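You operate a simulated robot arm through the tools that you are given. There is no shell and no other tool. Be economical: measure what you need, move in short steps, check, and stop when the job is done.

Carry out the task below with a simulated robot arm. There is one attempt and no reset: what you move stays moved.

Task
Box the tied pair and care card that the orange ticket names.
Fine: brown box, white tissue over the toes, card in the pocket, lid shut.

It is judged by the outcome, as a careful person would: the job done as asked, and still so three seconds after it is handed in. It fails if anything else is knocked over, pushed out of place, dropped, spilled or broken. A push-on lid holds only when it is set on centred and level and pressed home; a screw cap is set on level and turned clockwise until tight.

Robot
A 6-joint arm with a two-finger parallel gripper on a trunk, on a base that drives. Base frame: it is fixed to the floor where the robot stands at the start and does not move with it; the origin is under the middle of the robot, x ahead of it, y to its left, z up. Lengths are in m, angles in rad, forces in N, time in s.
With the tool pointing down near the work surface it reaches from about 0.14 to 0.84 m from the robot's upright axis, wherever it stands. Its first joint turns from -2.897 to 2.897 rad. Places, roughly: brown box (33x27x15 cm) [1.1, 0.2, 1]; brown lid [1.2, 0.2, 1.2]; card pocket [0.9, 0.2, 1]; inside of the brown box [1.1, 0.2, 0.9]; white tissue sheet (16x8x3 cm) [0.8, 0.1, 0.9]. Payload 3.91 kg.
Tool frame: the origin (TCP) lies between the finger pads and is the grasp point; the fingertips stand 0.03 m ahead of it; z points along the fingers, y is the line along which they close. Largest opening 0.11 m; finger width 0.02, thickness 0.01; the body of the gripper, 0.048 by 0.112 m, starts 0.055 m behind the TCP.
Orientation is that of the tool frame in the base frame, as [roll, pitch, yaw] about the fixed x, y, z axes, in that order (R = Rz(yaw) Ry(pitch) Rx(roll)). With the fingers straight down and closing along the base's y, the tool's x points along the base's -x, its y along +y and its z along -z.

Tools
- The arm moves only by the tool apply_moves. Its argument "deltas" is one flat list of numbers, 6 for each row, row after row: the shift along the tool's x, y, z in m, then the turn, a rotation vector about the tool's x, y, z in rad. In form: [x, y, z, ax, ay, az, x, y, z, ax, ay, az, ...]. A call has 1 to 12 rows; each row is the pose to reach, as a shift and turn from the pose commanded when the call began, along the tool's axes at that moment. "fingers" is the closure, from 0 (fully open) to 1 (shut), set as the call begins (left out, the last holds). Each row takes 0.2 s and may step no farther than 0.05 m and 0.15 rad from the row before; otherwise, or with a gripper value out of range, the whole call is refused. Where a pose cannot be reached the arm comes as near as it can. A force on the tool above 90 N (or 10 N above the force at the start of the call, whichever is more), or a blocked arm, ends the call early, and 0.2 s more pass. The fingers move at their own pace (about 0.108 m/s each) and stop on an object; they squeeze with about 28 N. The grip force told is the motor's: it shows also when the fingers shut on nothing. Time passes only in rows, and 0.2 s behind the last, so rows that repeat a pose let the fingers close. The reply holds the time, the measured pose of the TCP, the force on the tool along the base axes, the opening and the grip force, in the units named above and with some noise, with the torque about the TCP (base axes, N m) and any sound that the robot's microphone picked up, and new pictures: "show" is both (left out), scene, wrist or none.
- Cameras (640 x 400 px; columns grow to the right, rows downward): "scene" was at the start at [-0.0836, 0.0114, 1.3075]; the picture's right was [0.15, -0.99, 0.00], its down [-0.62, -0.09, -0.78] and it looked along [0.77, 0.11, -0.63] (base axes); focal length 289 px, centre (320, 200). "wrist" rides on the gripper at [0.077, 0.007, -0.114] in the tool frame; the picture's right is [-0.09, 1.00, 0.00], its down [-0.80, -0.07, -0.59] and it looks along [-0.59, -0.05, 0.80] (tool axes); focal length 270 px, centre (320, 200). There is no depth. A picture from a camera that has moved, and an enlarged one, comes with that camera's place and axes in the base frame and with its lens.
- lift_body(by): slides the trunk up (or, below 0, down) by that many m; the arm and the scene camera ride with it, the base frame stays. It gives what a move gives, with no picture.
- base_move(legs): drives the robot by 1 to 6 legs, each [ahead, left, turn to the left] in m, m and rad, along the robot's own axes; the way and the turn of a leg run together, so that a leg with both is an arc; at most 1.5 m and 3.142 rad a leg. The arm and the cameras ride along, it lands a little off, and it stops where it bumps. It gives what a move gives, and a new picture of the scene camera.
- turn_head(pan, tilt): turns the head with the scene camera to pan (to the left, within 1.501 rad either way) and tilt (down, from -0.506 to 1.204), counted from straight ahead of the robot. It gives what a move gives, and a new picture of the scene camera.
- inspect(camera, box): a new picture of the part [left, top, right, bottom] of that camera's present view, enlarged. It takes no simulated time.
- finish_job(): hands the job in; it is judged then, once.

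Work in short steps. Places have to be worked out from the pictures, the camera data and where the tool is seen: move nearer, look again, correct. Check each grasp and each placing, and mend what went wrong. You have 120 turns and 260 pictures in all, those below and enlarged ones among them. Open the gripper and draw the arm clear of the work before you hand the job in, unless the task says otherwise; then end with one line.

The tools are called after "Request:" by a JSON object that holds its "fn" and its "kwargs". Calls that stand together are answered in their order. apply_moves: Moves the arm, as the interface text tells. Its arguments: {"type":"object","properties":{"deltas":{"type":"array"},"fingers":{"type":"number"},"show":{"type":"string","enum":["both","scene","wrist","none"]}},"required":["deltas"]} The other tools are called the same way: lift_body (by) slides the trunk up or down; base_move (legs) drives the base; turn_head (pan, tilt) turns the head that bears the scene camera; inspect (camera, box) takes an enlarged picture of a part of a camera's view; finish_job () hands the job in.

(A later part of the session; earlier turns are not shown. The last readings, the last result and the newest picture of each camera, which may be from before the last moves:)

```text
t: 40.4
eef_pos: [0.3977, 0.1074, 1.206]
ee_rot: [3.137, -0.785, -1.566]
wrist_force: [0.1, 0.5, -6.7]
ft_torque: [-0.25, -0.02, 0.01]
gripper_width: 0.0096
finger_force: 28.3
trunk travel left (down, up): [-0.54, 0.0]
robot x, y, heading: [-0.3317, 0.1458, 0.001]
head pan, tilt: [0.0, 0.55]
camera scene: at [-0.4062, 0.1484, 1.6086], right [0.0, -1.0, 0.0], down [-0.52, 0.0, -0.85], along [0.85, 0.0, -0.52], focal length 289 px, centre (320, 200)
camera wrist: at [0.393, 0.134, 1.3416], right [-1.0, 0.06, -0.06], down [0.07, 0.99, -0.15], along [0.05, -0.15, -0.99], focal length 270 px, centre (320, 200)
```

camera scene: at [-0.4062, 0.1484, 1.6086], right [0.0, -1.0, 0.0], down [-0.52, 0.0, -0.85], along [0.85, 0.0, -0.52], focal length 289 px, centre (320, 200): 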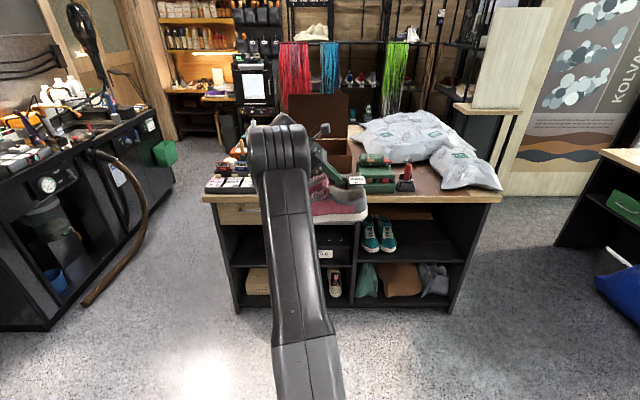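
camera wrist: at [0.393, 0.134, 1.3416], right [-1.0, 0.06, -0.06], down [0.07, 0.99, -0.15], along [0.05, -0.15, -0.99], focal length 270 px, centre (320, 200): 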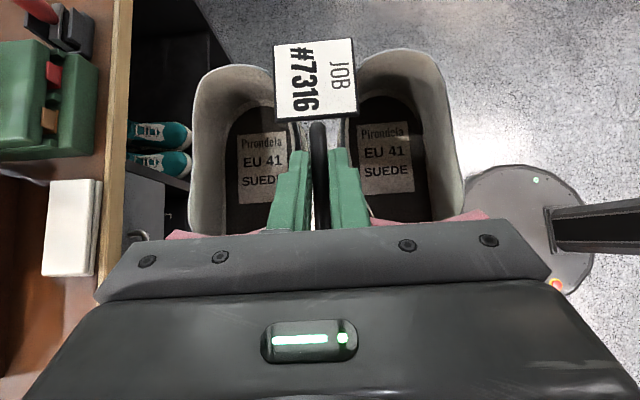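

The turn worked. The sole height is about 1.10, clear of the rim, so I drive forward toward the box.

Request:
{"fn": "base_move", "kwargs": {"legs": [[0.6, 0, 0]]}}

Request:
{"fn": "inspect", "kwargs": {"camera": "wrist", "box": [0, 0, 640, 400]}}

```text
t: 43.8
eef_pos: [1.0099, 0.1209, 1.2047]
ee_rot: [3.134, -0.785, -1.554]
wrist_force: [0.3, 0.0, -7.7]
ft_torque: [-0.26, 0.01, -0.01]
gripper_width: 0.01
finger_force: 28.0
trunk travel left (down, up): [-0.54, 0.0]
robot x, y, heading: [0.2866, 0.1597, 0.01]
head pan, tilt: [0.0, 0.55]
camera scene: at [0.2062, 0.1526, 1.6086], right [0.01, -1.0, 0.0], down [-0.52, -0.01, -0.85], along [0.85, 0.01, -0.52], focal length 289 px, centre (320, 200)
```

scene: 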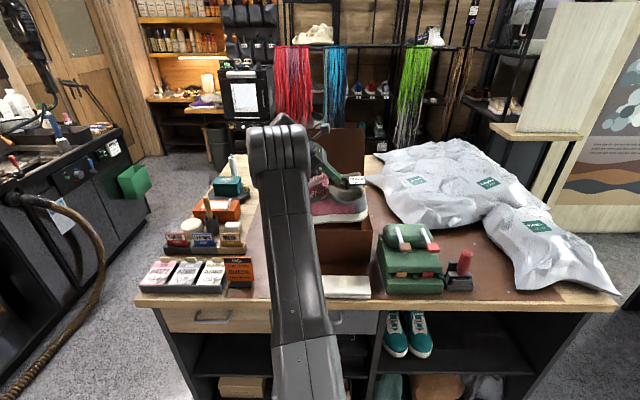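

```text
1.00 times, centred on (320, 200) of wrist (not enlarged: the box is as wide or as high as the picture)
camera zoom: at [1.0056, 0.146, 1.3411], right [-1.0, 0.05, -0.06], down [0.06, 0.99, -0.15], along [0.05, -0.15, -0.99], focal length 270 px, centre (320, 200)
```

zoom: 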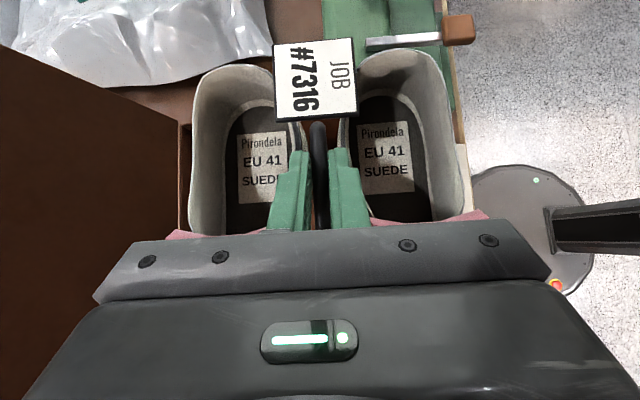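

No bump; robot at x=0.287. I zoom in on the box in both cameras to fix its walls before lowering.

Request:
{"fn": "inspect", "kwargs": {"camera": "scene", "box": [230, 110, 410, 310]}}

```text
2.00 times, centred on (320, 210) of scene
camera zoom: at [0.2062, 0.1526, 1.6086], right [0.01, -1.0, 0.0], down [-0.52, -0.01, -0.85], along [0.85, 0.01, -0.52], focal length 579 px, centre (320, 180)
```

zoom: 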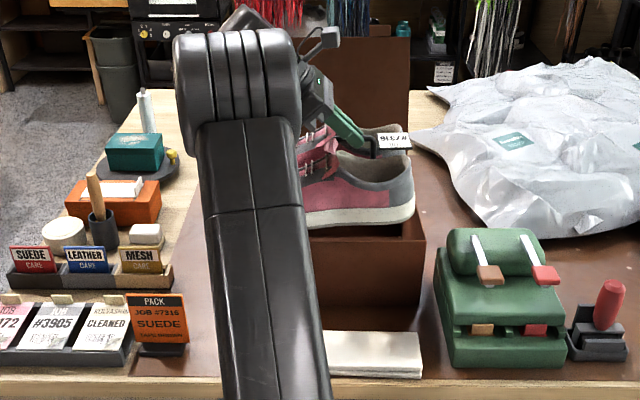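

Front-right rim corner is at about (0.952, -0.010), so the box centre is about (1.083, 0.153). I move the pair above it and square its yaw.

Request:
{"fn": "apply_moves", "kwargs": {"deltas": [0.0055, -0.035, 0.0055, -0.006, 0, 0.006, 0.011, -0.07, 0.011, -0.012, 0, 0.012, 0.011, -0.07, 0.011, -0.012, 0, 0.012], "show": "both"}}

Request:
{"fn": "inspect", "kwargs": {"camera": "scene", "box": [270, 110, 410, 270]}}

```text
t: 44.6
eef_pos: [1.0811, 0.1042, 1.2069]
ee_rot: [3.135, -0.786, -1.571]
wrist_force: [-0.2, -0.4, -6.8]
ft_torque: [-0.24, -0.02, 0.04]
gripper_width: 0.0097
finger_force: 28.4
trunk travel left (down, up): [-0.54, 0.0]
robot x, y, heading: [0.2844, 0.1567, 0.013]
head pan, tilt: [0.0, 0.55]
camera scene: at [0.2046, 0.1525, 1.6086], right [0.01, -1.0, 0.0], down [-0.52, -0.01, -0.85], along [0.85, 0.01, -0.52], focal length 289 px, centre (320, 200)
camera wrist: at [1.0762, 0.131, 1.3421], right [-1.0, 0.07, -0.06], down [0.07, 0.99, -0.15], along [0.05, -0.15, -0.99], focal length 270 px, centre (320, 200)
```

scene: 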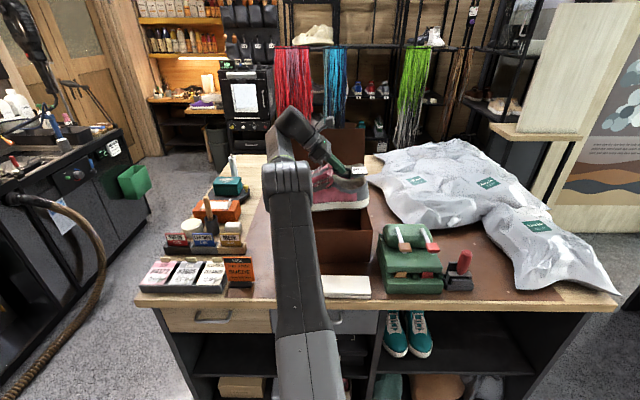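
wrist: 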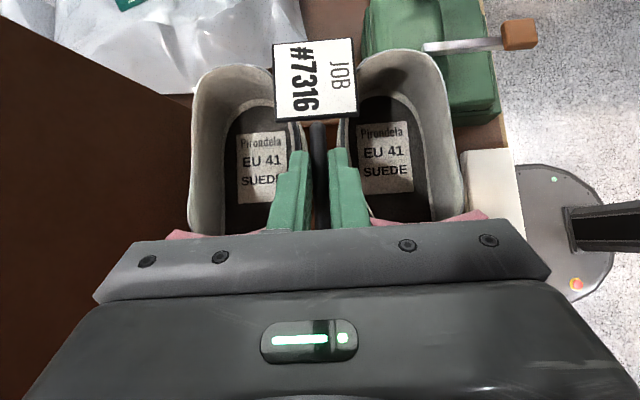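

```text
2.50 times, centred on (340, 190) of scene
camera zoom: at [0.2046, 0.1525, 1.6086], right [0.01, -1.0, 0.0], down [-0.52, -0.01, -0.85], along [0.85, 0.01, -0.52], focal length 723 px, centre (270, 225)
```

zoom: 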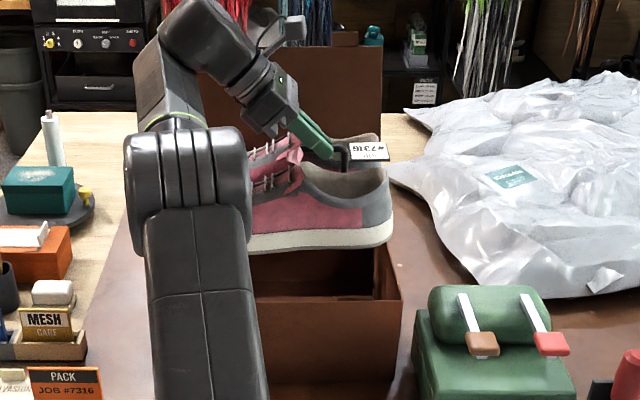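

The pair is centred over the box. I lower 10 cm and check for wall contact.

Request:
{"fn": "apply_moves", "kwargs": {"deltas": [-0.0236, 0, 0.0236, 0, 0, 0, -0.0471, 0, 0.0471, 0, 0, 0, -0.0707, 0, 0.0707, 0, 0, 0], "show": "both"}}

Request:
{"fn": "inspect", "kwargs": {"camera": "scene", "box": [270, 110, 410, 270]}}

```text
t: 45.4
eef_pos: [1.0801, 0.1048, 1.1027]
ee_rot: [3.13, -0.785, -1.567]
wrist_force: [-3.0, -0.9, -6.0]
ft_torque: [-0.22, 0.15, 0.25]
gripper_width: 0.01
finger_force: 28.2
trunk travel left (down, up): [-0.54, 0.0]
robot x, y, heading: [0.2823, 0.1537, 0.013]
head pan, tilt: [0.0, 0.55]
camera scene: at [0.2073, 0.1525, 1.6085], right [0.01, -1.0, 0.0], down [-0.52, -0.01, -0.85], along [0.85, 0.01, -0.52], focal length 289 px, centre (320, 200)
camera wrist: at [1.0766, 0.1317, 1.2389], right [-1.0, 0.07, -0.05], down [0.07, 0.99, -0.15], along [0.04, -0.15, -0.99], focal length 270 px, centre (320, 200)
```

scene: 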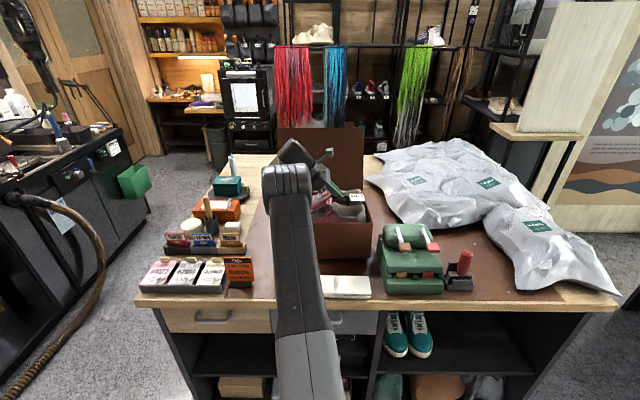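
wrist: 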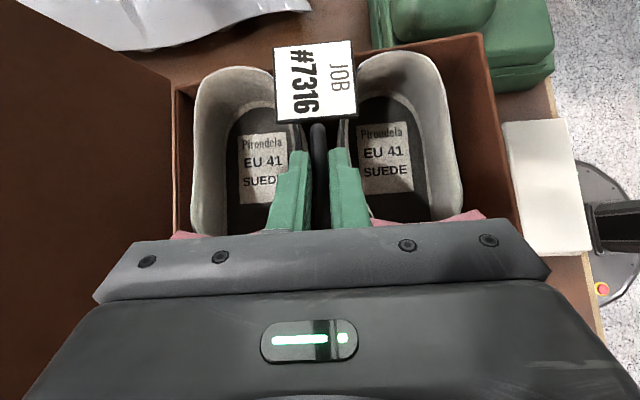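

```text
2.50 times, centred on (340, 190) of scene
camera zoom: at [0.2073, 0.1525, 1.6085], right [0.01, -1.0, 0.0], down [-0.52, -0.01, -0.85], along [0.85, 0.01, -0.52], focal length 723 px, centre (270, 225)
```

zoom: 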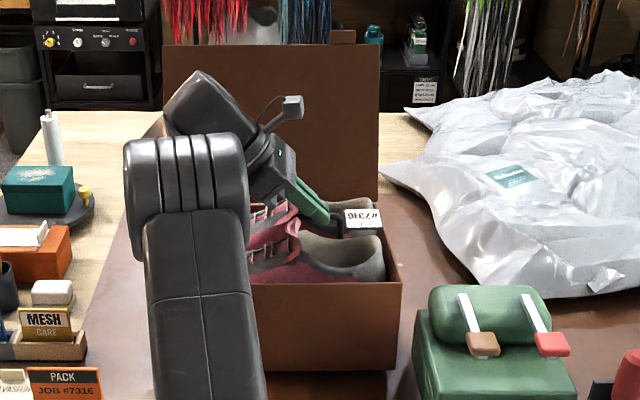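

A slight force shows the shoe brushing the back wall; the front gap is larger. I shift 1.3 cm toward the front and lower further.

Request:
{"fn": "apply_moves", "kwargs": {"deltas": [0, 0.013, 0, 0, 0, 0, -0.018, 0.013, 0.018, 0, 0, 0, -0.036, 0.013, 0.036, 0, 0, 0, -0.05, 0.013, 0.05, 0, 0, 0], "show": "wrist"}}

```text
t: 46.4
eef_pos: [1.068, 0.1043, 1.0348]
ee_rot: [3.135, -0.785, -1.57]
wrist_force: [-0.4, -0.6, -6.6]
ft_torque: [-0.25, -0.03, -0.01]
gripper_width: 0.0094
finger_force: 27.6
trunk travel left (down, up): [-0.54, 0.0]
robot x, y, heading: [0.2812, 0.1557, 0.011]
head pan, tilt: [0.0, 0.55]
camera wrist: at [1.0627, 0.1308, 1.1708], right [-1.0, 0.07, -0.06], down [0.07, 0.99, -0.15], along [0.05, -0.15, -0.99], focal length 270 px, centre (320, 200)
```

wrist: 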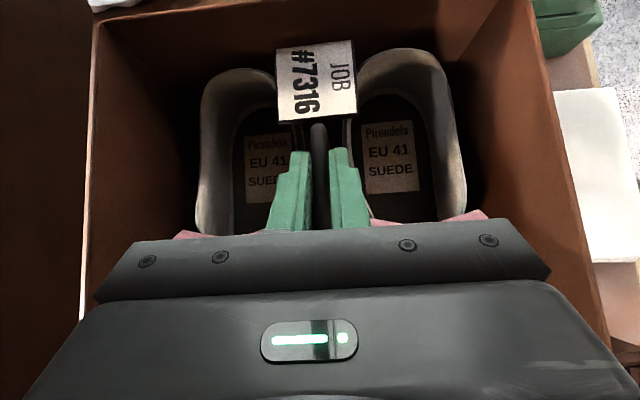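

Free of the walls. I lower in small steps until the soles touch.

Request:
{"fn": "apply_moves", "kwargs": {"deltas": [-0.007, 0, 0.007, 0, 0, 0, -0.014, 0, 0.014, 0, 0, 0, -0.018, 0, 0.018, 0, 0, 0, -0.018, 0, 0.018, 0, 0, 0], "show": "none"}}

```text
t: 47.4
eef_pos: [1.065, 0.1049, 1.0152]
ee_rot: [-3.14, -0.787, -1.576]
wrist_force: [6.6, -6.1, 29.8]
ft_torque: [-0.25, -0.08, -0.11]
gripper_width: 0.0098
finger_force: 28.2
trunk travel left (down, up): [-0.54, 0.0]
robot x, y, heading: [0.2827, 0.1515, 0.011]
head pan, tilt: [0.0, 0.55]
```

The soles are on the box floor. I relieve the pressure, open the fingers and back out along the tool axis.

Request:
{"fn": "apply_moves", "kwargs": {"deltas": [0.004, 0, -0.004, 0, 0, 0, 0.004, 0, -0.004, 0, 0, 0, 0.004, 0, -0.004, 0, 0, 0], "fingers": 0.65, "show": "none"}}

Request:
{"fn": "apply_moves", "kwargs": {"deltas": [0.007, 0, -0.03, 0, 0, 0, 0.014, 0, -0.065, 0, 0, 0, 0.02, 0, -0.11, 0, 0, 0, 0.04, 0, -0.15, 0, 0, 0], "show": "both"}}

```text
t: 48.2
eef_pos: [1.0685, 0.1048, 1.0149]
ee_rot: [3.133, -0.784, -1.57]
wrist_force: [-0.2, -0.3, -7.3]
ft_torque: [-0.23, -0.01, -0.02]
gripper_width: 0.0162
finger_force: 0.0
trunk travel left (down, up): [-0.54, 0.0]
robot x, y, heading: [0.2876, 0.1558, 0.014]
head pan, tilt: [0.0, 0.55]
```

```text
t: 49.2
eef_pos: [1.0681, 0.1824, 1.1492]
ee_rot: [3.134, -0.784, -1.571]
wrist_force: [-0.5, -0.2, -6.9]
ft_torque: [-0.18, -0.02, 0.01]
gripper_width: 0.0164
finger_force: 0.1
trunk travel left (down, up): [-0.54, 0.0]
robot x, y, heading: [0.2777, 0.1514, 0.014]
head pan, tilt: [0.0, 0.55]
camera scene: at [0.2049, 0.1527, 1.6085], right [0.01, -1.0, 0.0], down [-0.52, -0.01, -0.85], along [0.85, 0.01, -0.52], focal length 289 px, centre (320, 200)
camera wrist: at [1.0632, 0.2092, 1.2853], right [-1.0, 0.07, -0.06], down [0.08, 0.99, -0.15], along [0.05, -0.15, -0.99], focal length 270 px, centre (320, 200)
```

scene: 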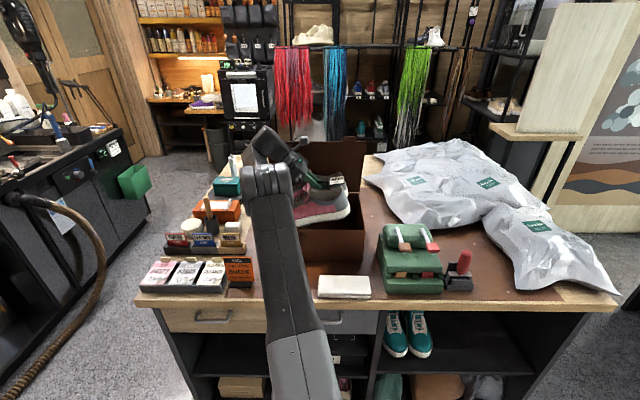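
wrist: 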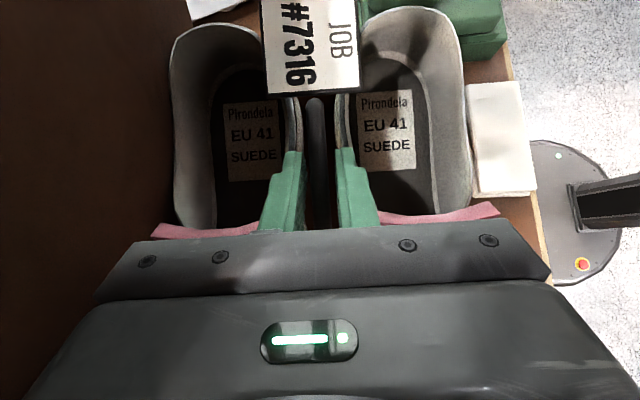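

The pair came up with the fingers: they wedged outward against the shoes' inner sides (opening only 16 mm). I check how it sits before going back.

Request:
{"fn": "inspect", "kwargs": {"camera": "scene", "box": [230, 110, 390, 270]}}

```text
2.50 times, centred on (310, 190) of scene
camera zoom: at [0.2049, 0.1527, 1.6085], right [0.01, -1.0, 0.0], down [-0.52, -0.01, -0.85], along [0.85, 0.01, -0.52], focal length 723 px, centre (345, 225)
```

zoom: 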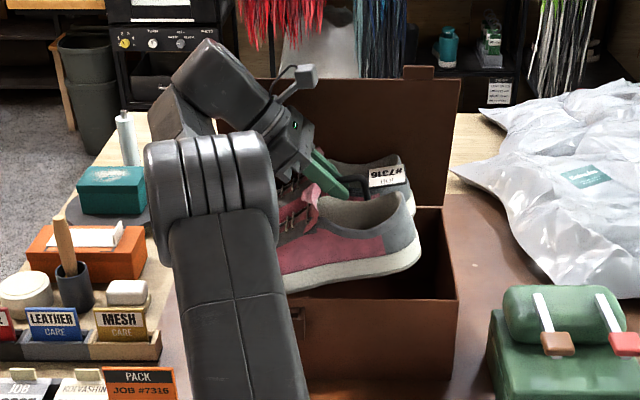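

The pair hangs toe-down, and the box was dragged about 2.4 cm to the left. I bring the pair back over the box (TCP y≈0.128) and lower it again.

Request:
{"fn": "apply_moves", "kwargs": {"deltas": [0.019, 0, 0.019, 0, 0, 0, 0.038, 0, 0.038, 0, 0, 0, 0.02, 0, 0.056, 0, 0, 0, 0.002, 0, 0.074, 0, 0, 0, 0.002, 0, 0.074, 0, 0, 0], "show": "both"}}

Request:
{"fn": "inspect", "kwargs": {"camera": "scene", "box": [230, 110, 390, 270]}}

```text
t: 50.4
eef_pos: [1.0657, 0.1287, 1.0986]
ee_rot: [3.136, -0.784, -1.571]
wrist_force: [-0.6, -1.0, -4.5]
ft_torque: [0.11, 0.01, 0.03]
gripper_width: 0.0174
finger_force: 0.1
trunk travel left (down, up): [-0.54, 0.0]
robot x, y, heading: [0.2809, 0.1554, 0.014]
head pan, tilt: [0.0, 0.55]
camera scene: at [0.2051, 0.1528, 1.6086], right [0.01, -1.0, 0.0], down [-0.52, -0.01, -0.85], along [0.85, 0.01, -0.52], focal length 289 px, centre (320, 200)
camera wrist: at [1.0614, 0.155, 1.2339], right [-1.0, 0.07, -0.06], down [0.08, 0.99, -0.15], along [0.05, -0.15, -0.99], focal length 270 px, centre (320, 200)
```

scene: 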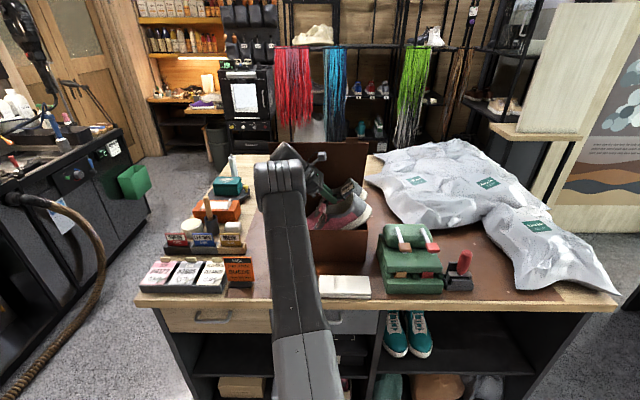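
wrist: 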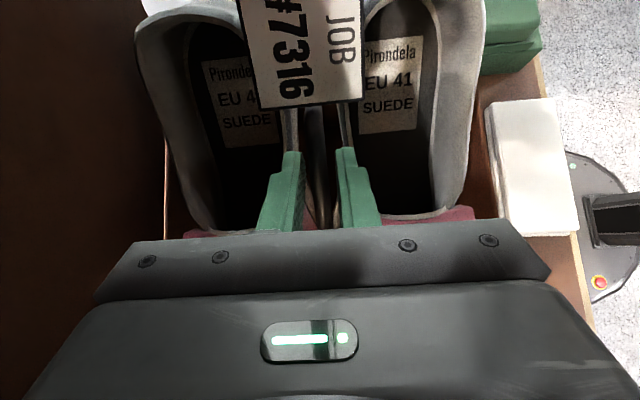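

```text
2.50 times, centred on (310, 190) of scene
camera zoom: at [0.2051, 0.1528, 1.6086], right [0.01, -1.0, 0.0], down [-0.52, -0.01, -0.85], along [0.85, 0.01, -0.52], focal length 723 px, centre (345, 225)
```

zoom: 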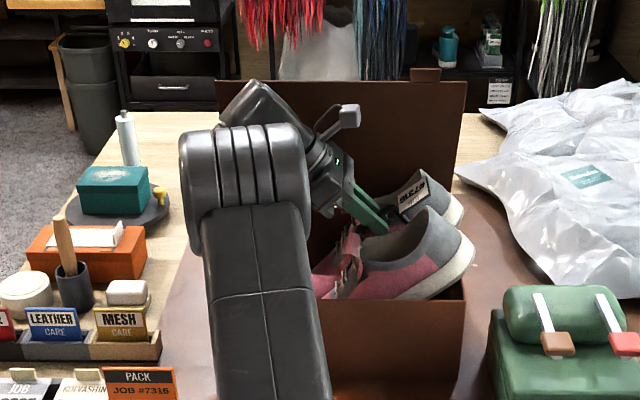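

The pair has pivoted toe-down about 38°, with the toes on the floor and heels over the right wall. I shift left 3 cm and lower 4 cm so it rotates back toward level inside the walls.

Request:
{"fn": "apply_moves", "kwargs": {"deltas": [-0.0106, 0, -0.0106, 0, 0, 0, -0.0212, 0, -0.0212, 0, 0, 0, -0.035, 0, -0.007, 0, 0, 0, -0.0488, 0, 0.0064, 0, 0, 0], "show": "both"}}

Request:
{"fn": "inspect", "kwargs": {"camera": "scene", "box": [230, 110, 390, 270]}}

```text
t: 51.4
eef_pos: [1.066, 0.1599, 1.0565]
ee_rot: [3.135, -0.783, -1.568]
wrist_force: [0.6, -0.8, -5.1]
ft_torque: [0.09, 0.01, -0.05]
gripper_width: 0.0182
finger_force: 0.0
trunk travel left (down, up): [-0.54, 0.0]
robot x, y, heading: [0.2826, 0.1578, 0.014]
head pan, tilt: [0.0, 0.55]
camera scene: at [0.2057, 0.1525, 1.6085], right [0.01, -1.0, 0.0], down [-0.52, -0.01, -0.85], along [0.85, 0.01, -0.52], focal length 289 px, centre (320, 200)
camera wrist: at [1.0617, 0.1862, 1.1933], right [-1.0, 0.07, -0.06], down [0.07, 0.99, -0.15], along [0.05, -0.15, -0.99], focal length 270 px, centre (320, 200)
```

scene: 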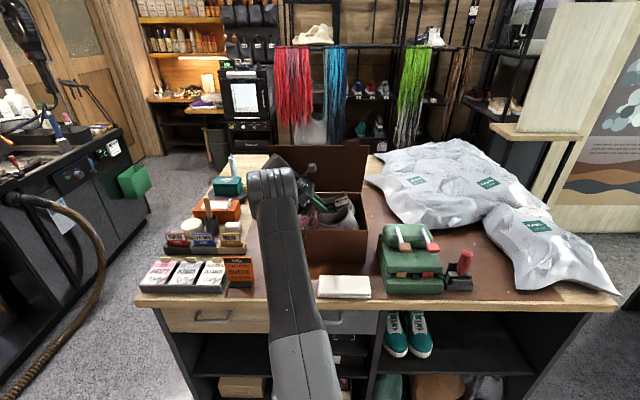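
wrist: 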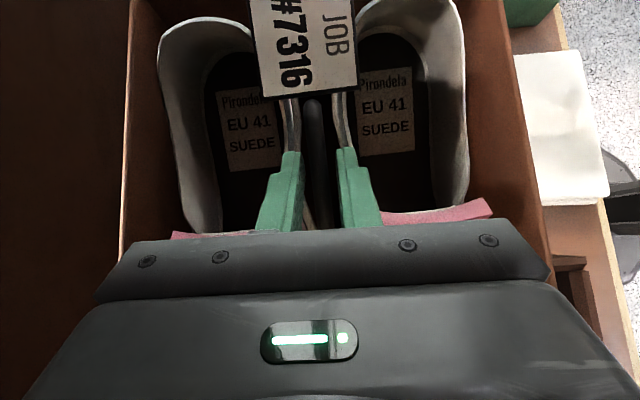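

```text
2.50 times, centred on (310, 190) of scene
camera zoom: at [0.2057, 0.1525, 1.6085], right [0.01, -1.0, 0.0], down [-0.52, -0.01, -0.85], along [0.85, 0.01, -0.52], focal length 723 px, centre (345, 225)
```

zoom: 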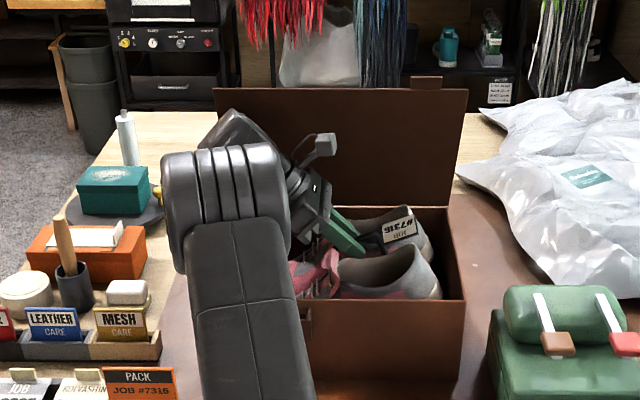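

Heels are inside now. I continue lowering while moving back right.

Request:
{"fn": "apply_moves", "kwargs": {"deltas": [-0.003, 0, 0.018, 0, 0, 0, -0.0064, 0, 0.036, 0, 0, 0, -0.0064, 0, 0.052, 0, 0, 0, -0.0064, 0, 0.052, 0, 0, 0], "show": "both"}}

Request:
{"fn": "inspect", "kwargs": {"camera": "scene", "box": [230, 110, 390, 270]}}

```text
t: 52.4
eef_pos: [1.0658, 0.1258, 1.0215]
ee_rot: [-3.138, -0.785, -1.576]
wrist_force: [14.7, -6.5, 24.5]
ft_torque: [2.1, -1.49, -0.74]
gripper_width: 0.0187
finger_force: 0.1
trunk travel left (down, up): [-0.54, 0.0]
robot x, y, heading: [0.2833, 0.1557, 0.009]
head pan, tilt: [0.0, 0.55]
camera scene: at [0.2037, 0.1513, 1.6088], right [0.01, -1.0, 0.0], down [-0.52, -0.01, -0.85], along [0.85, 0.01, -0.52], focal length 289 px, centre (320, 200)
camera wrist: at [1.0598, 0.1528, 1.157], right [-1.0, 0.07, -0.06], down [0.08, 0.99, -0.15], along [0.05, -0.15, -0.99], focal length 270 px, centre (320, 200)
```

scene: 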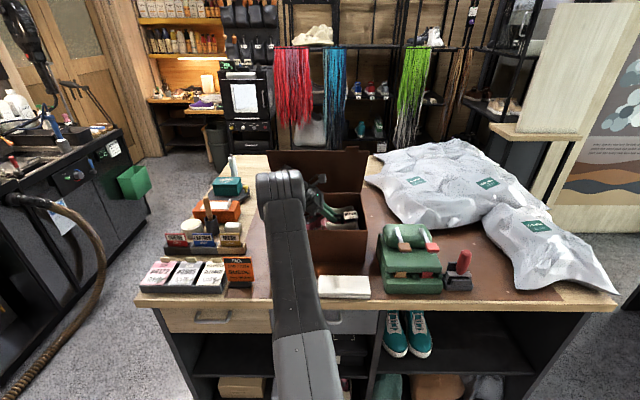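
wrist: 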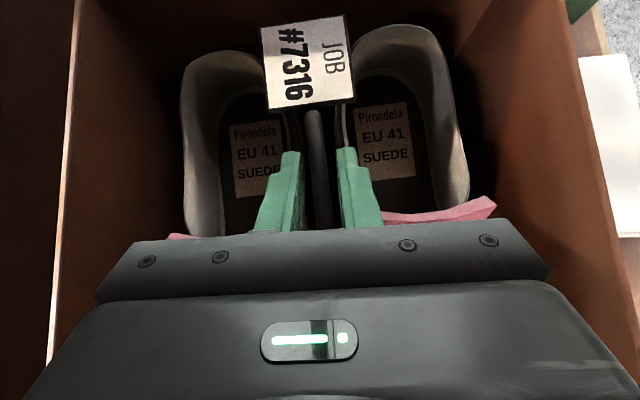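

```text
2.50 times, centred on (310, 190) of scene
camera zoom: at [0.2037, 0.1513, 1.6088], right [0.01, -1.0, 0.0], down [-0.52, -0.01, -0.85], along [0.85, 0.01, -0.52], focal length 723 px, centre (345, 225)
```

zoom: 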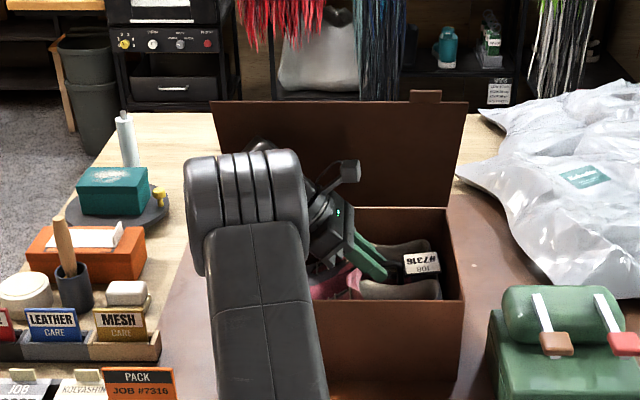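

The pair sits nearly flat on the box floor. I unload slightly, narrow the fingers to about 14 mm so they touch neither bar nor shoes, and then back out.

Request:
{"fn": "apply_moves", "kwargs": {"deltas": [0.003, 0, -0.003, 0, 0, 0, 0.003, 0, -0.003, 0, 0, 0, 0.003, 0, -0.003, 0, 0, 0], "fingers": 0.87, "show": "none"}}

```text
t: 53.2
eef_pos: [1.0652, 0.129, 1.0228]
ee_rot: [3.135, -0.786, -1.568]
wrist_force: [-1.4, 0.3, -0.8]
ft_torque: [0.05, 0.03, -0.01]
gripper_width: 0.0146
finger_force: 0.5
trunk travel left (down, up): [-0.54, 0.0]
robot x, y, heading: [0.2844, 0.154, 0.011]
head pan, tilt: [0.0, 0.55]
```

Force is now about zero, so the pair rests on its own. I back out along the tool axis.

Request:
{"fn": "apply_moves", "kwargs": {"deltas": [0.003, 0, -0.02, 0, 0, 0, 0.006, 0, -0.04, 0, 0, 0, 0.01, 0, -0.06, 0, 0, 0], "show": "both"}}

Request:
{"fn": "inspect", "kwargs": {"camera": "scene", "box": [230, 110, 390, 270]}}

```text
t: 54.0
eef_pos: [1.0661, 0.1634, 1.072]
ee_rot: [3.135, -0.784, -1.57]
wrist_force: [-0.9, -0.4, -0.2]
ft_torque: [0.0, -0.03, -0.02]
gripper_width: 0.0143
finger_force: 0.1
trunk travel left (down, up): [-0.54, 0.0]
robot x, y, heading: [0.284, 0.1553, 0.011]
head pan, tilt: [0.0, 0.55]
camera scene: at [0.2046, 0.1528, 1.6085], right [0.01, -1.0, 0.0], down [-0.52, -0.01, -0.85], along [0.85, 0.01, -0.52], focal length 289 px, centre (320, 200)
camera wrist: at [1.0614, 0.1895, 1.2077], right [-1.0, 0.07, -0.06], down [0.07, 0.99, -0.15], along [0.05, -0.15, -0.99], focal length 270 px, centre (320, 200)
```

scene: 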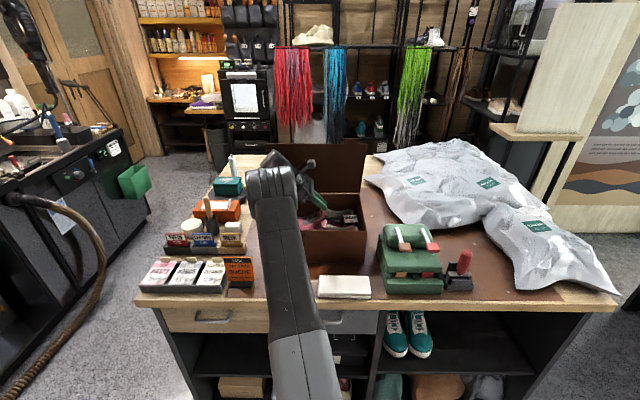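
wrist: 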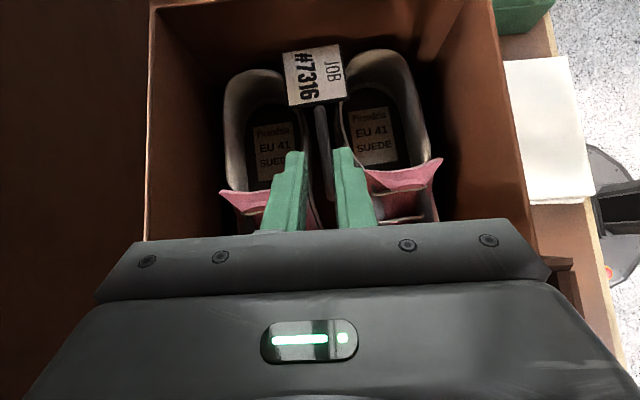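

```text
2.50 times, centred on (310, 190) of scene
camera zoom: at [0.2046, 0.1528, 1.6085], right [0.01, -1.0, 0.0], down [-0.52, -0.01, -0.85], along [0.85, 0.01, -0.52], focal length 723 px, centre (345, 225)
```

zoom: 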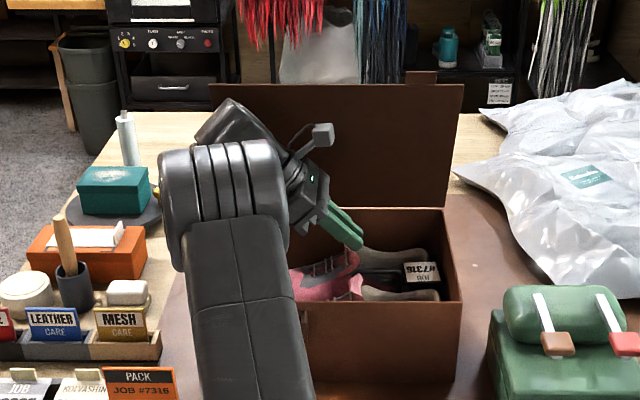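

The pair is in the box, free of the gripper. I raise the gripper clear and pull back toward the robot.

Request:
{"fn": "apply_moves", "kwargs": {"deltas": [0.028, 0, -0.028, 0, 0, 0, 0.06, 0, -0.06, 0, 0, 0, 0.09, 0, -0.09, 0, 0, 0, 0.11, 0.03, -0.11, 0, 0, 0, 0.12, 0.075, -0.12, 0, 0, 0, 0.12, 0.12, -0.12, 0, 0, 0, 0.12, 0.165, -0.12, 0, 0, 0, 0.12, 0.21, -0.12, 0, 0, 0, 0.12, 0.255, -0.12, 0, 0, 0, 0.12, 0.3, -0.12, 0, 0, 0, 0.12, 0.34, -0.12, 0, 0, 0], "fingers": 0.5, "show": "both"}}

Request:
{"fn": "inspect", "kwargs": {"camera": "scene", "box": [230, 110, 390, 270]}}

```text
t: 56.4
eef_pos: [0.7279, 0.1607, 1.2443]
ee_rot: [3.136, -0.785, -1.572]
wrist_force: [-0.1, -0.3, 0.5]
ft_torque: [-0.03, -0.02, -0.01]
gripper_width: 0.0555
finger_force: 0.0
trunk travel left (down, up): [-0.54, 0.0]
robot x, y, heading: [0.28, 0.1558, 0.012]
head pan, tilt: [0.0, 0.55]
camera scene: at [0.2034, 0.1523, 1.6085], right [0.01, -1.0, 0.0], down [-0.52, -0.01, -0.85], along [0.85, 0.01, -0.52], focal length 289 px, centre (320, 200)
camera wrist: at [0.7222, 0.1865, 1.3792], right [-1.0, 0.07, -0.06], down [0.07, 0.99, -0.15], along [0.05, -0.15, -0.99], focal length 270 px, centre (320, 200)
```

scene: 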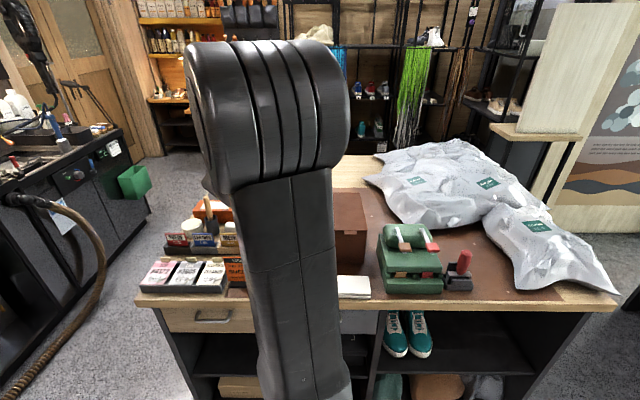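
wrist: 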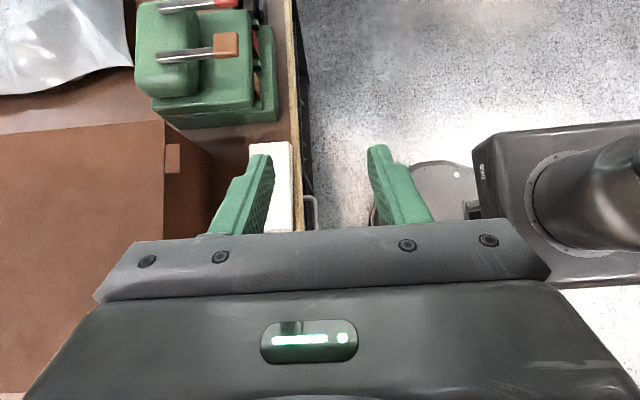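

```text
2.50 times, centred on (310, 190) of scene
camera zoom: at [0.2034, 0.1523, 1.6085], right [0.01, -1.0, 0.0], down [-0.52, -0.01, -0.85], along [0.85, 0.01, -0.52], focal length 723 px, centre (345, 225)
```

zoom: 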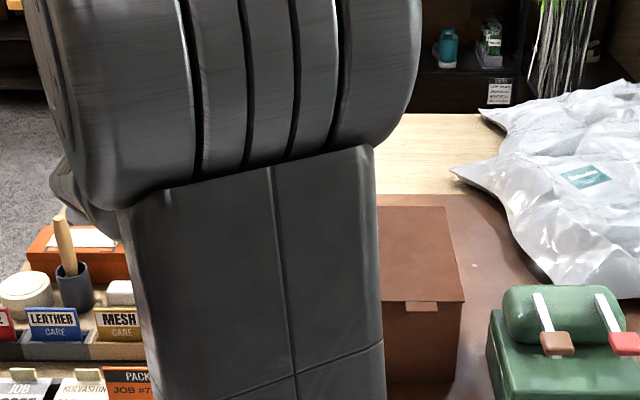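

Pulling back dragged the lid forward and it fell shut; I must reopen it for the tissue. I back the robot off to get a clear look and room to turn the tool forward.

Request:
{"fn": "base_move", "kwargs": {"legs": [[-0.3, 0, 0], [0, -0.33, -0.012]]}}

Request:
{"fn": "inspect", "kwargs": {"camera": "scene", "box": [100, 100, 340, 250]}}

```text
t: 60.2
eef_pos: [0.4337, -0.1787, 1.243]
ee_rot: [3.135, -0.783, -1.578]
wrist_force: [0.5, -1.3, 0.1]
ft_torque: [-0.01, 0.0, 0.04]
gripper_width: 0.0549
finger_force: 0.0
trunk travel left (down, up): [-0.54, 0.0]
robot x, y, heading: [-0.0103, -0.1815, 0.004]
head pan, tilt: [0.0, 0.55]
camera scene: at [-0.0904, -0.1821, 1.6085], right [0.0, -1.0, 0.0], down [-0.52, 0.0, -0.85], along [0.85, 0.0, -0.52], focal length 289 px, centre (320, 200)
```

scene: 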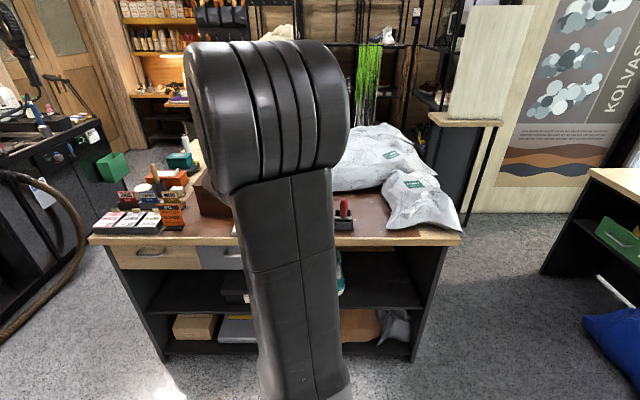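

```text
2.67 times, centred on (220, 175) of scene
camera zoom: at [-0.0904, -0.1821, 1.6085], right [0.0, -1.0, 0.0], down [-0.52, 0.0, -0.85], along [0.85, 0.0, -0.52], focal length 772 px, centre (587, 267)
```

zoom: 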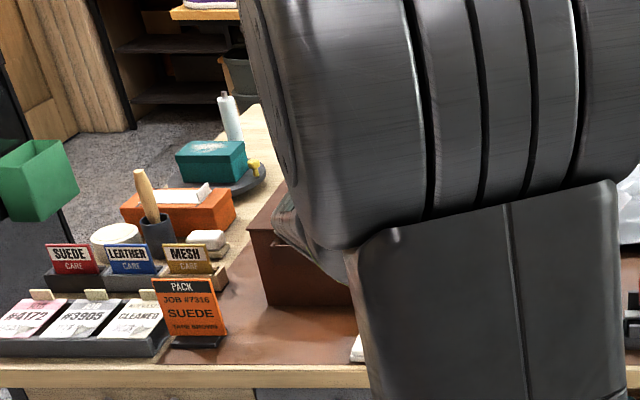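

I turn the tool to point forward again, moving it left-forward for wrist joint margin.

Request:
{"fn": "apply_moves", "kwargs": {"deltas": [-0.0103, -0.0173, -0.0103, 0.101, 0, -0.101, -0.0205, -0.0345, -0.0205, 0.202, 0, -0.202, -0.0308, -0.0518, -0.0308, 0.303, 0, -0.303, -0.0411, -0.0691, -0.0411, 0.404, 0, -0.404, -0.0514, -0.0864, -0.0514, 0.505, 0, -0.505, -0.0616, -0.1036, -0.0616, 0.606, 0, -0.606, -0.0719, -0.1209, -0.0719, 0.707, 0, -0.707, -0.0822, -0.1382, -0.0822, 0.808, 0, -0.808, -0.0925, -0.1555, -0.0925, 0.909, 0, -0.909, -0.1027, -0.1727, -0.1027, 1.01, 0, -1.01, -0.113, -0.19, -0.113, 1.111, 0, -1.111], "fingers": 1.0, "show": "none"}}

Request:
{"fn": "apply_moves", "kwargs": {"deltas": [-0.0, 0, 0, 0, 0.14, 0, 0, 0, 0, 0, 0.28, 0, 0, 0, 0, 0, 0.42, 0, 0, 0, 0, 0, 0.42, 0], "show": "both"}}

```text
t: 62.6
eef_pos: [0.6263, -0.02, 1.2418]
ee_rot: [-3.14, -0.781, -0.011]
wrist_force: [0.9, -0.6, -0.8]
ft_torque: [-0.01, 0.0, 0.01]
gripper_width: 0.0001
finger_force: 28.1
trunk travel left (down, up): [-0.54, 0.0]
robot x, y, heading: [-0.0116, -0.1777, 0.004]
head pan, tilt: [0.0, 0.55]
```

```text
t: 63.6
eef_pos: [0.6257, -0.0212, 1.2423]
ee_rot: [-3.139, -1.201, -0.014]
wrist_force: [0.1, 0.2, -0.7]
ft_torque: [-0.01, 0.0, -0.03]
gripper_width: 0.0
finger_force: 28.0
trunk travel left (down, up): [-0.54, 0.0]
robot x, y, heading: [-0.0133, -0.18, 0.003]
head pan, tilt: [0.0, 0.55]
camera scene: at [-0.0904, -0.1815, 1.6085], right [0.0, -1.0, 0.0], down [-0.52, 0.0, -0.85], along [0.85, 0.0, -0.52], focal length 289 px, centre (320, 200)
camera wrist: at [0.5479, -0.0269, 1.3548], right [-0.04, -1.0, -0.08], down [-0.84, 0.08, -0.53], along [0.54, 0.05, -0.84], focal length 270 px, centre (320, 200)
```

scene: 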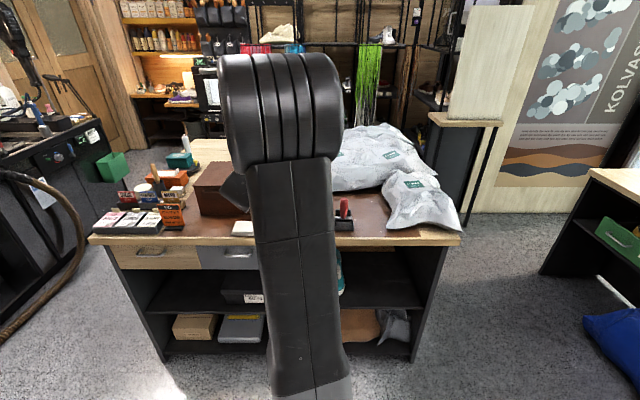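
wrist: 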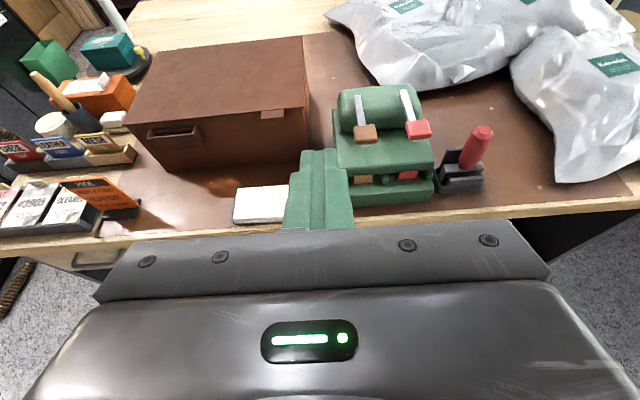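

The wrist camera now has a full clear view of the box, tissue and cards. I zoom in to measure.

Request:
{"fn": "inspect", "kwargs": {"camera": "wrist", "box": [110, 30, 350, 230]}}

Request:
{"fn": "inspect", "kwargs": {"camera": "wrist", "box": [0, 60, 180, 250]}}

```text
2.00 times, centred on (230, 130) of wrist
camera zoom: at [0.5479, -0.0269, 1.3548], right [-0.04, -1.0, -0.08], down [-0.84, 0.08, -0.53], along [0.54, 0.05, -0.84], focal length 541 px, centre (500, 340)
```

zoom: 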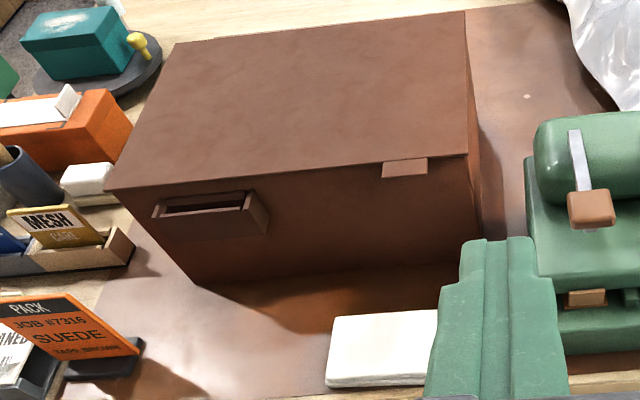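

```text
2.11 times, centred on (90, 155) of wrist
camera zoom: at [0.5479, -0.0269, 1.3548], right [-0.04, -1.0, -0.08], down [-0.84, 0.08, -0.53], along [0.54, 0.05, -0.84], focal length 569 px, centre (804, 295)
```

zoom: 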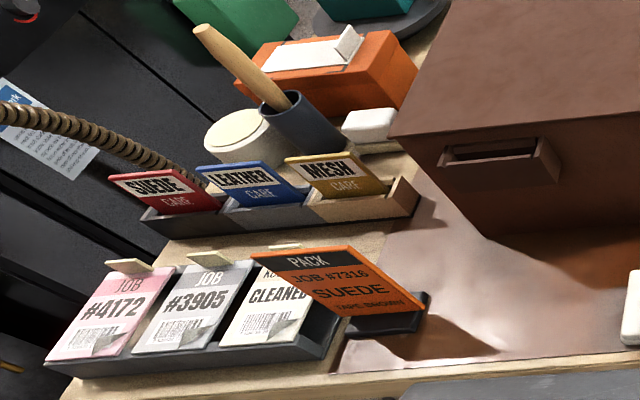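

The lid is fully closed; its tab is at about (0.93, 0.067, 1.04) and the pocket on the front face spans y≈0.205–0.305. I drive forward and will lift the tab from below with closed fingertips.

Request:
{"fn": "base_move", "kwargs": {"legs": [[0.24, 0, 0]]}}

Request:
{"fn": "inspect", "kwargs": {"camera": "wrist", "box": [60, 60, 380, 260]}}

```text
t: 65.4
eef_pos: [0.8609, -0.0198, 1.2409]
ee_rot: [-3.141, -1.198, -0.013]
wrist_force: [0.6, -0.5, -0.4]
ft_torque: [0.02, -0.04, 0.0]
gripper_width: 0.0
finger_force: 28.3
trunk travel left (down, up): [-0.54, 0.0]
robot x, y, heading: [0.2246, -0.18, 0.006]
head pan, tilt: [0.0, 0.55]
camera scene: at [0.1462, -0.1805, 1.6086], right [0.0, -1.0, 0.0], down [-0.52, 0.0, -0.85], along [0.85, 0.0, -0.52], focal length 289 px, centre (320, 200)
```

scene: 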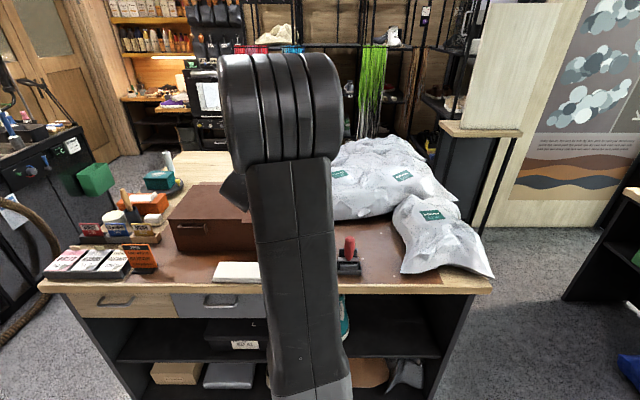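

```text
2.00 times, centred on (220, 160) of wrist
camera zoom: at [0.7843, -0.025, 1.3546], right [-0.04, -1.0, -0.08], down [-0.84, 0.08, -0.53], along [0.54, 0.05, -0.84], focal length 541 px, centre (520, 280)
```

zoom: 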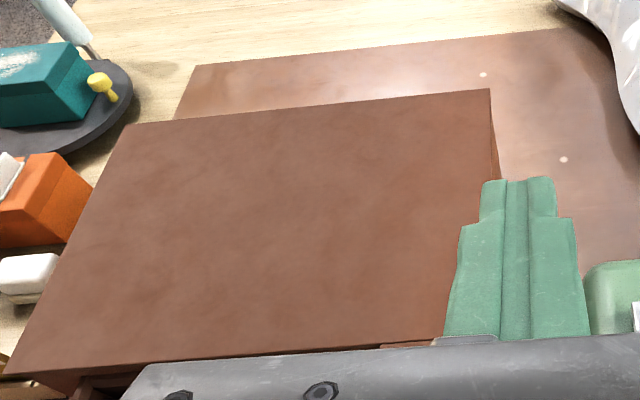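

Box edges confirmed (front x≈0.94, hinge x≈1.19). I line up with the tab and descend in front of the box.

Request:
{"fn": "apply_moves", "kwargs": {"deltas": [-0.0027, -0.044, -0.007, 0, 0, 0.006, -0.0054, -0.0875, -0.014, 0.012, 0, -0.005, -0.0445, -0.0875, 0.001, 0.012, 0, -0.005, -0.0836, -0.0875, 0.0165, 0.012, 0, -0.005, -0.1228, -0.0875, 0.0317, 0.012, 0, -0.005, -0.162, -0.0875, 0.047, 0.012, 0, -0.005, -0.201, -0.0875, 0.062, 0.012, 0, -0.005], "show": "both"}}

Request:
{"fn": "inspect", "kwargs": {"camera": "wrist", "box": [220, 100, 420, 240]}}

```text
t: 67.0
eef_pos: [0.8475, 0.0693, 1.0328]
ee_rot: [3.141, -1.2, -0.001]
wrist_force: [0.5, 0.4, -0.5]
ft_torque: [-0.02, -0.02, -0.02]
gripper_width: 0.0001
finger_force: 28.2
trunk travel left (down, up): [-0.54, 0.0]
robot x, y, heading: [0.2236, -0.1801, 0.006]
head pan, tilt: [0.0, 0.55]
camera scene: at [0.1459, -0.1801, 1.6086], right [0.0, -1.0, 0.0], down [-0.52, 0.0, -0.85], along [0.85, 0.0, -0.52], focal length 289 px, centre (320, 200)
camera wrist: at [0.7697, 0.0624, 1.1462], right [-0.03, -1.0, -0.08], down [-0.84, 0.07, -0.53], along [0.53, 0.05, -0.84], focal length 270 px, centre (320, 200)
```

scene: 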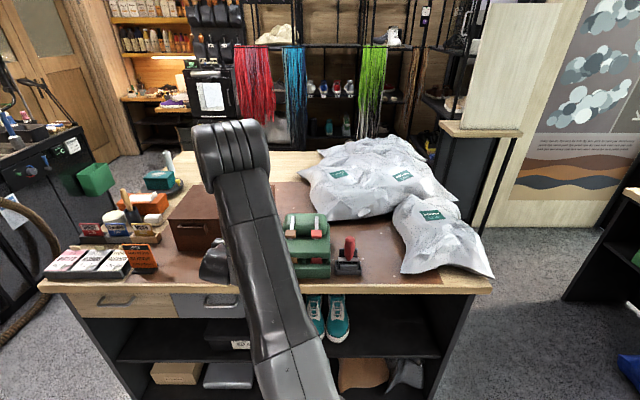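
wrist: 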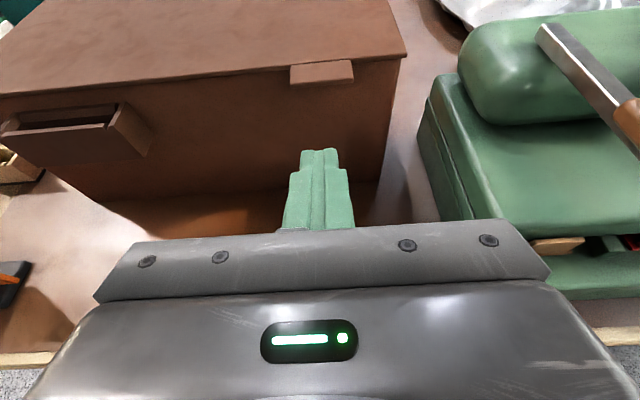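

```text
2.86 times, centred on (320, 170) of wrist
camera zoom: at [0.7697, 0.0624, 1.1462], right [-0.03, -1.0, -0.08], down [-0.84, 0.07, -0.53], along [0.53, 0.05, -0.84], focal length 772 px, centre (320, 286)
```

zoom: 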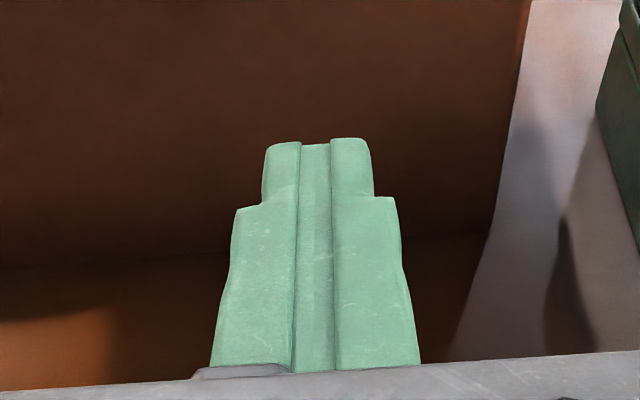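

The tab is at about (0.932, 0.064, 1.043). I move the fingertips in just under it.

Request:
{"fn": "apply_moves", "kwargs": {"deltas": [0.0055, 0.002, 0.028, 0, 0, 0, 0.011, 0.004, 0.0558, 0, 0, 0], "show": "wrist"}}

```text
t: 67.6
eef_pos: [0.9023, 0.0649, 1.0227]
ee_rot: [-3.141, -1.2, -0.001]
wrist_force: [0.1, 0.6, -0.2]
ft_torque: [0.01, 0.02, 0.0]
gripper_width: 0.0
finger_force: 27.8
trunk travel left (down, up): [-0.54, 0.0]
robot x, y, heading: [0.2239, -0.1811, 0.007]
head pan, tilt: [0.0, 0.55]
camera wrist: at [0.8246, 0.0585, 1.1365], right [-0.03, -1.0, -0.08], down [-0.84, 0.07, -0.53], along [0.54, 0.05, -0.84], focal length 270 px, centre (320, 200)
```

wrist: 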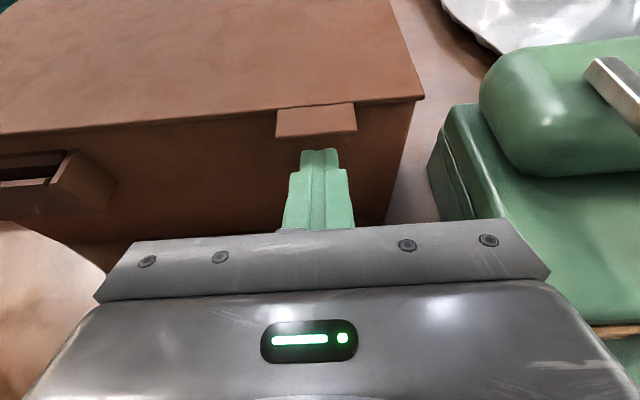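

The tip's top corner is about 1.3 cm under the tab. I lift slowly 3.5 cm, checking the lid.

Request:
{"fn": "apply_moves", "kwargs": {"deltas": [0.0112, 0, -0.0044, 0, 0, 0, 0.0224, 0, -0.0087, 0, 0, 0, 0.0336, 0, -0.012, 0, 0, 0, 0.0448, 0, -0.0155, 0, 0, 0], "show": "wrist"}}

```text
t: 68.6
eef_pos: [0.9053, 0.0649, 1.0691]
ee_rot: [3.14, -1.199, 0.003]
wrist_force: [0.2, 0.1, -0.7]
ft_torque: [0.01, 0.01, 0.01]
gripper_width: 0.0
finger_force: 28.2
trunk travel left (down, up): [-0.54, 0.0]
robot x, y, heading: [0.2236, -0.1781, 0.004]
head pan, tilt: [0.0, 0.55]
camera wrist: at [0.8271, 0.0585, 1.1834], right [-0.03, -1.0, -0.08], down [-0.84, 0.07, -0.53], along [0.54, 0.05, -0.84], focal length 270 px, centre (320, 200)
```

wrist: 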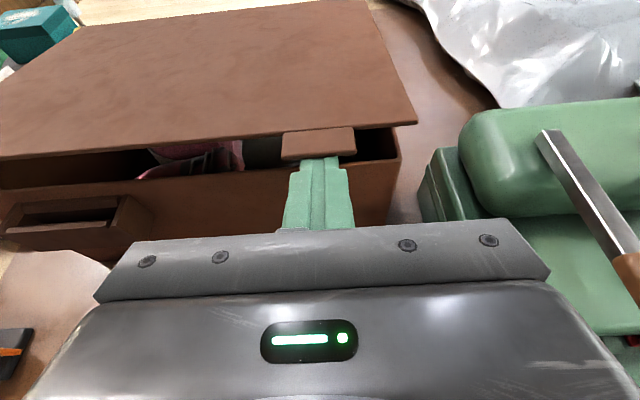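

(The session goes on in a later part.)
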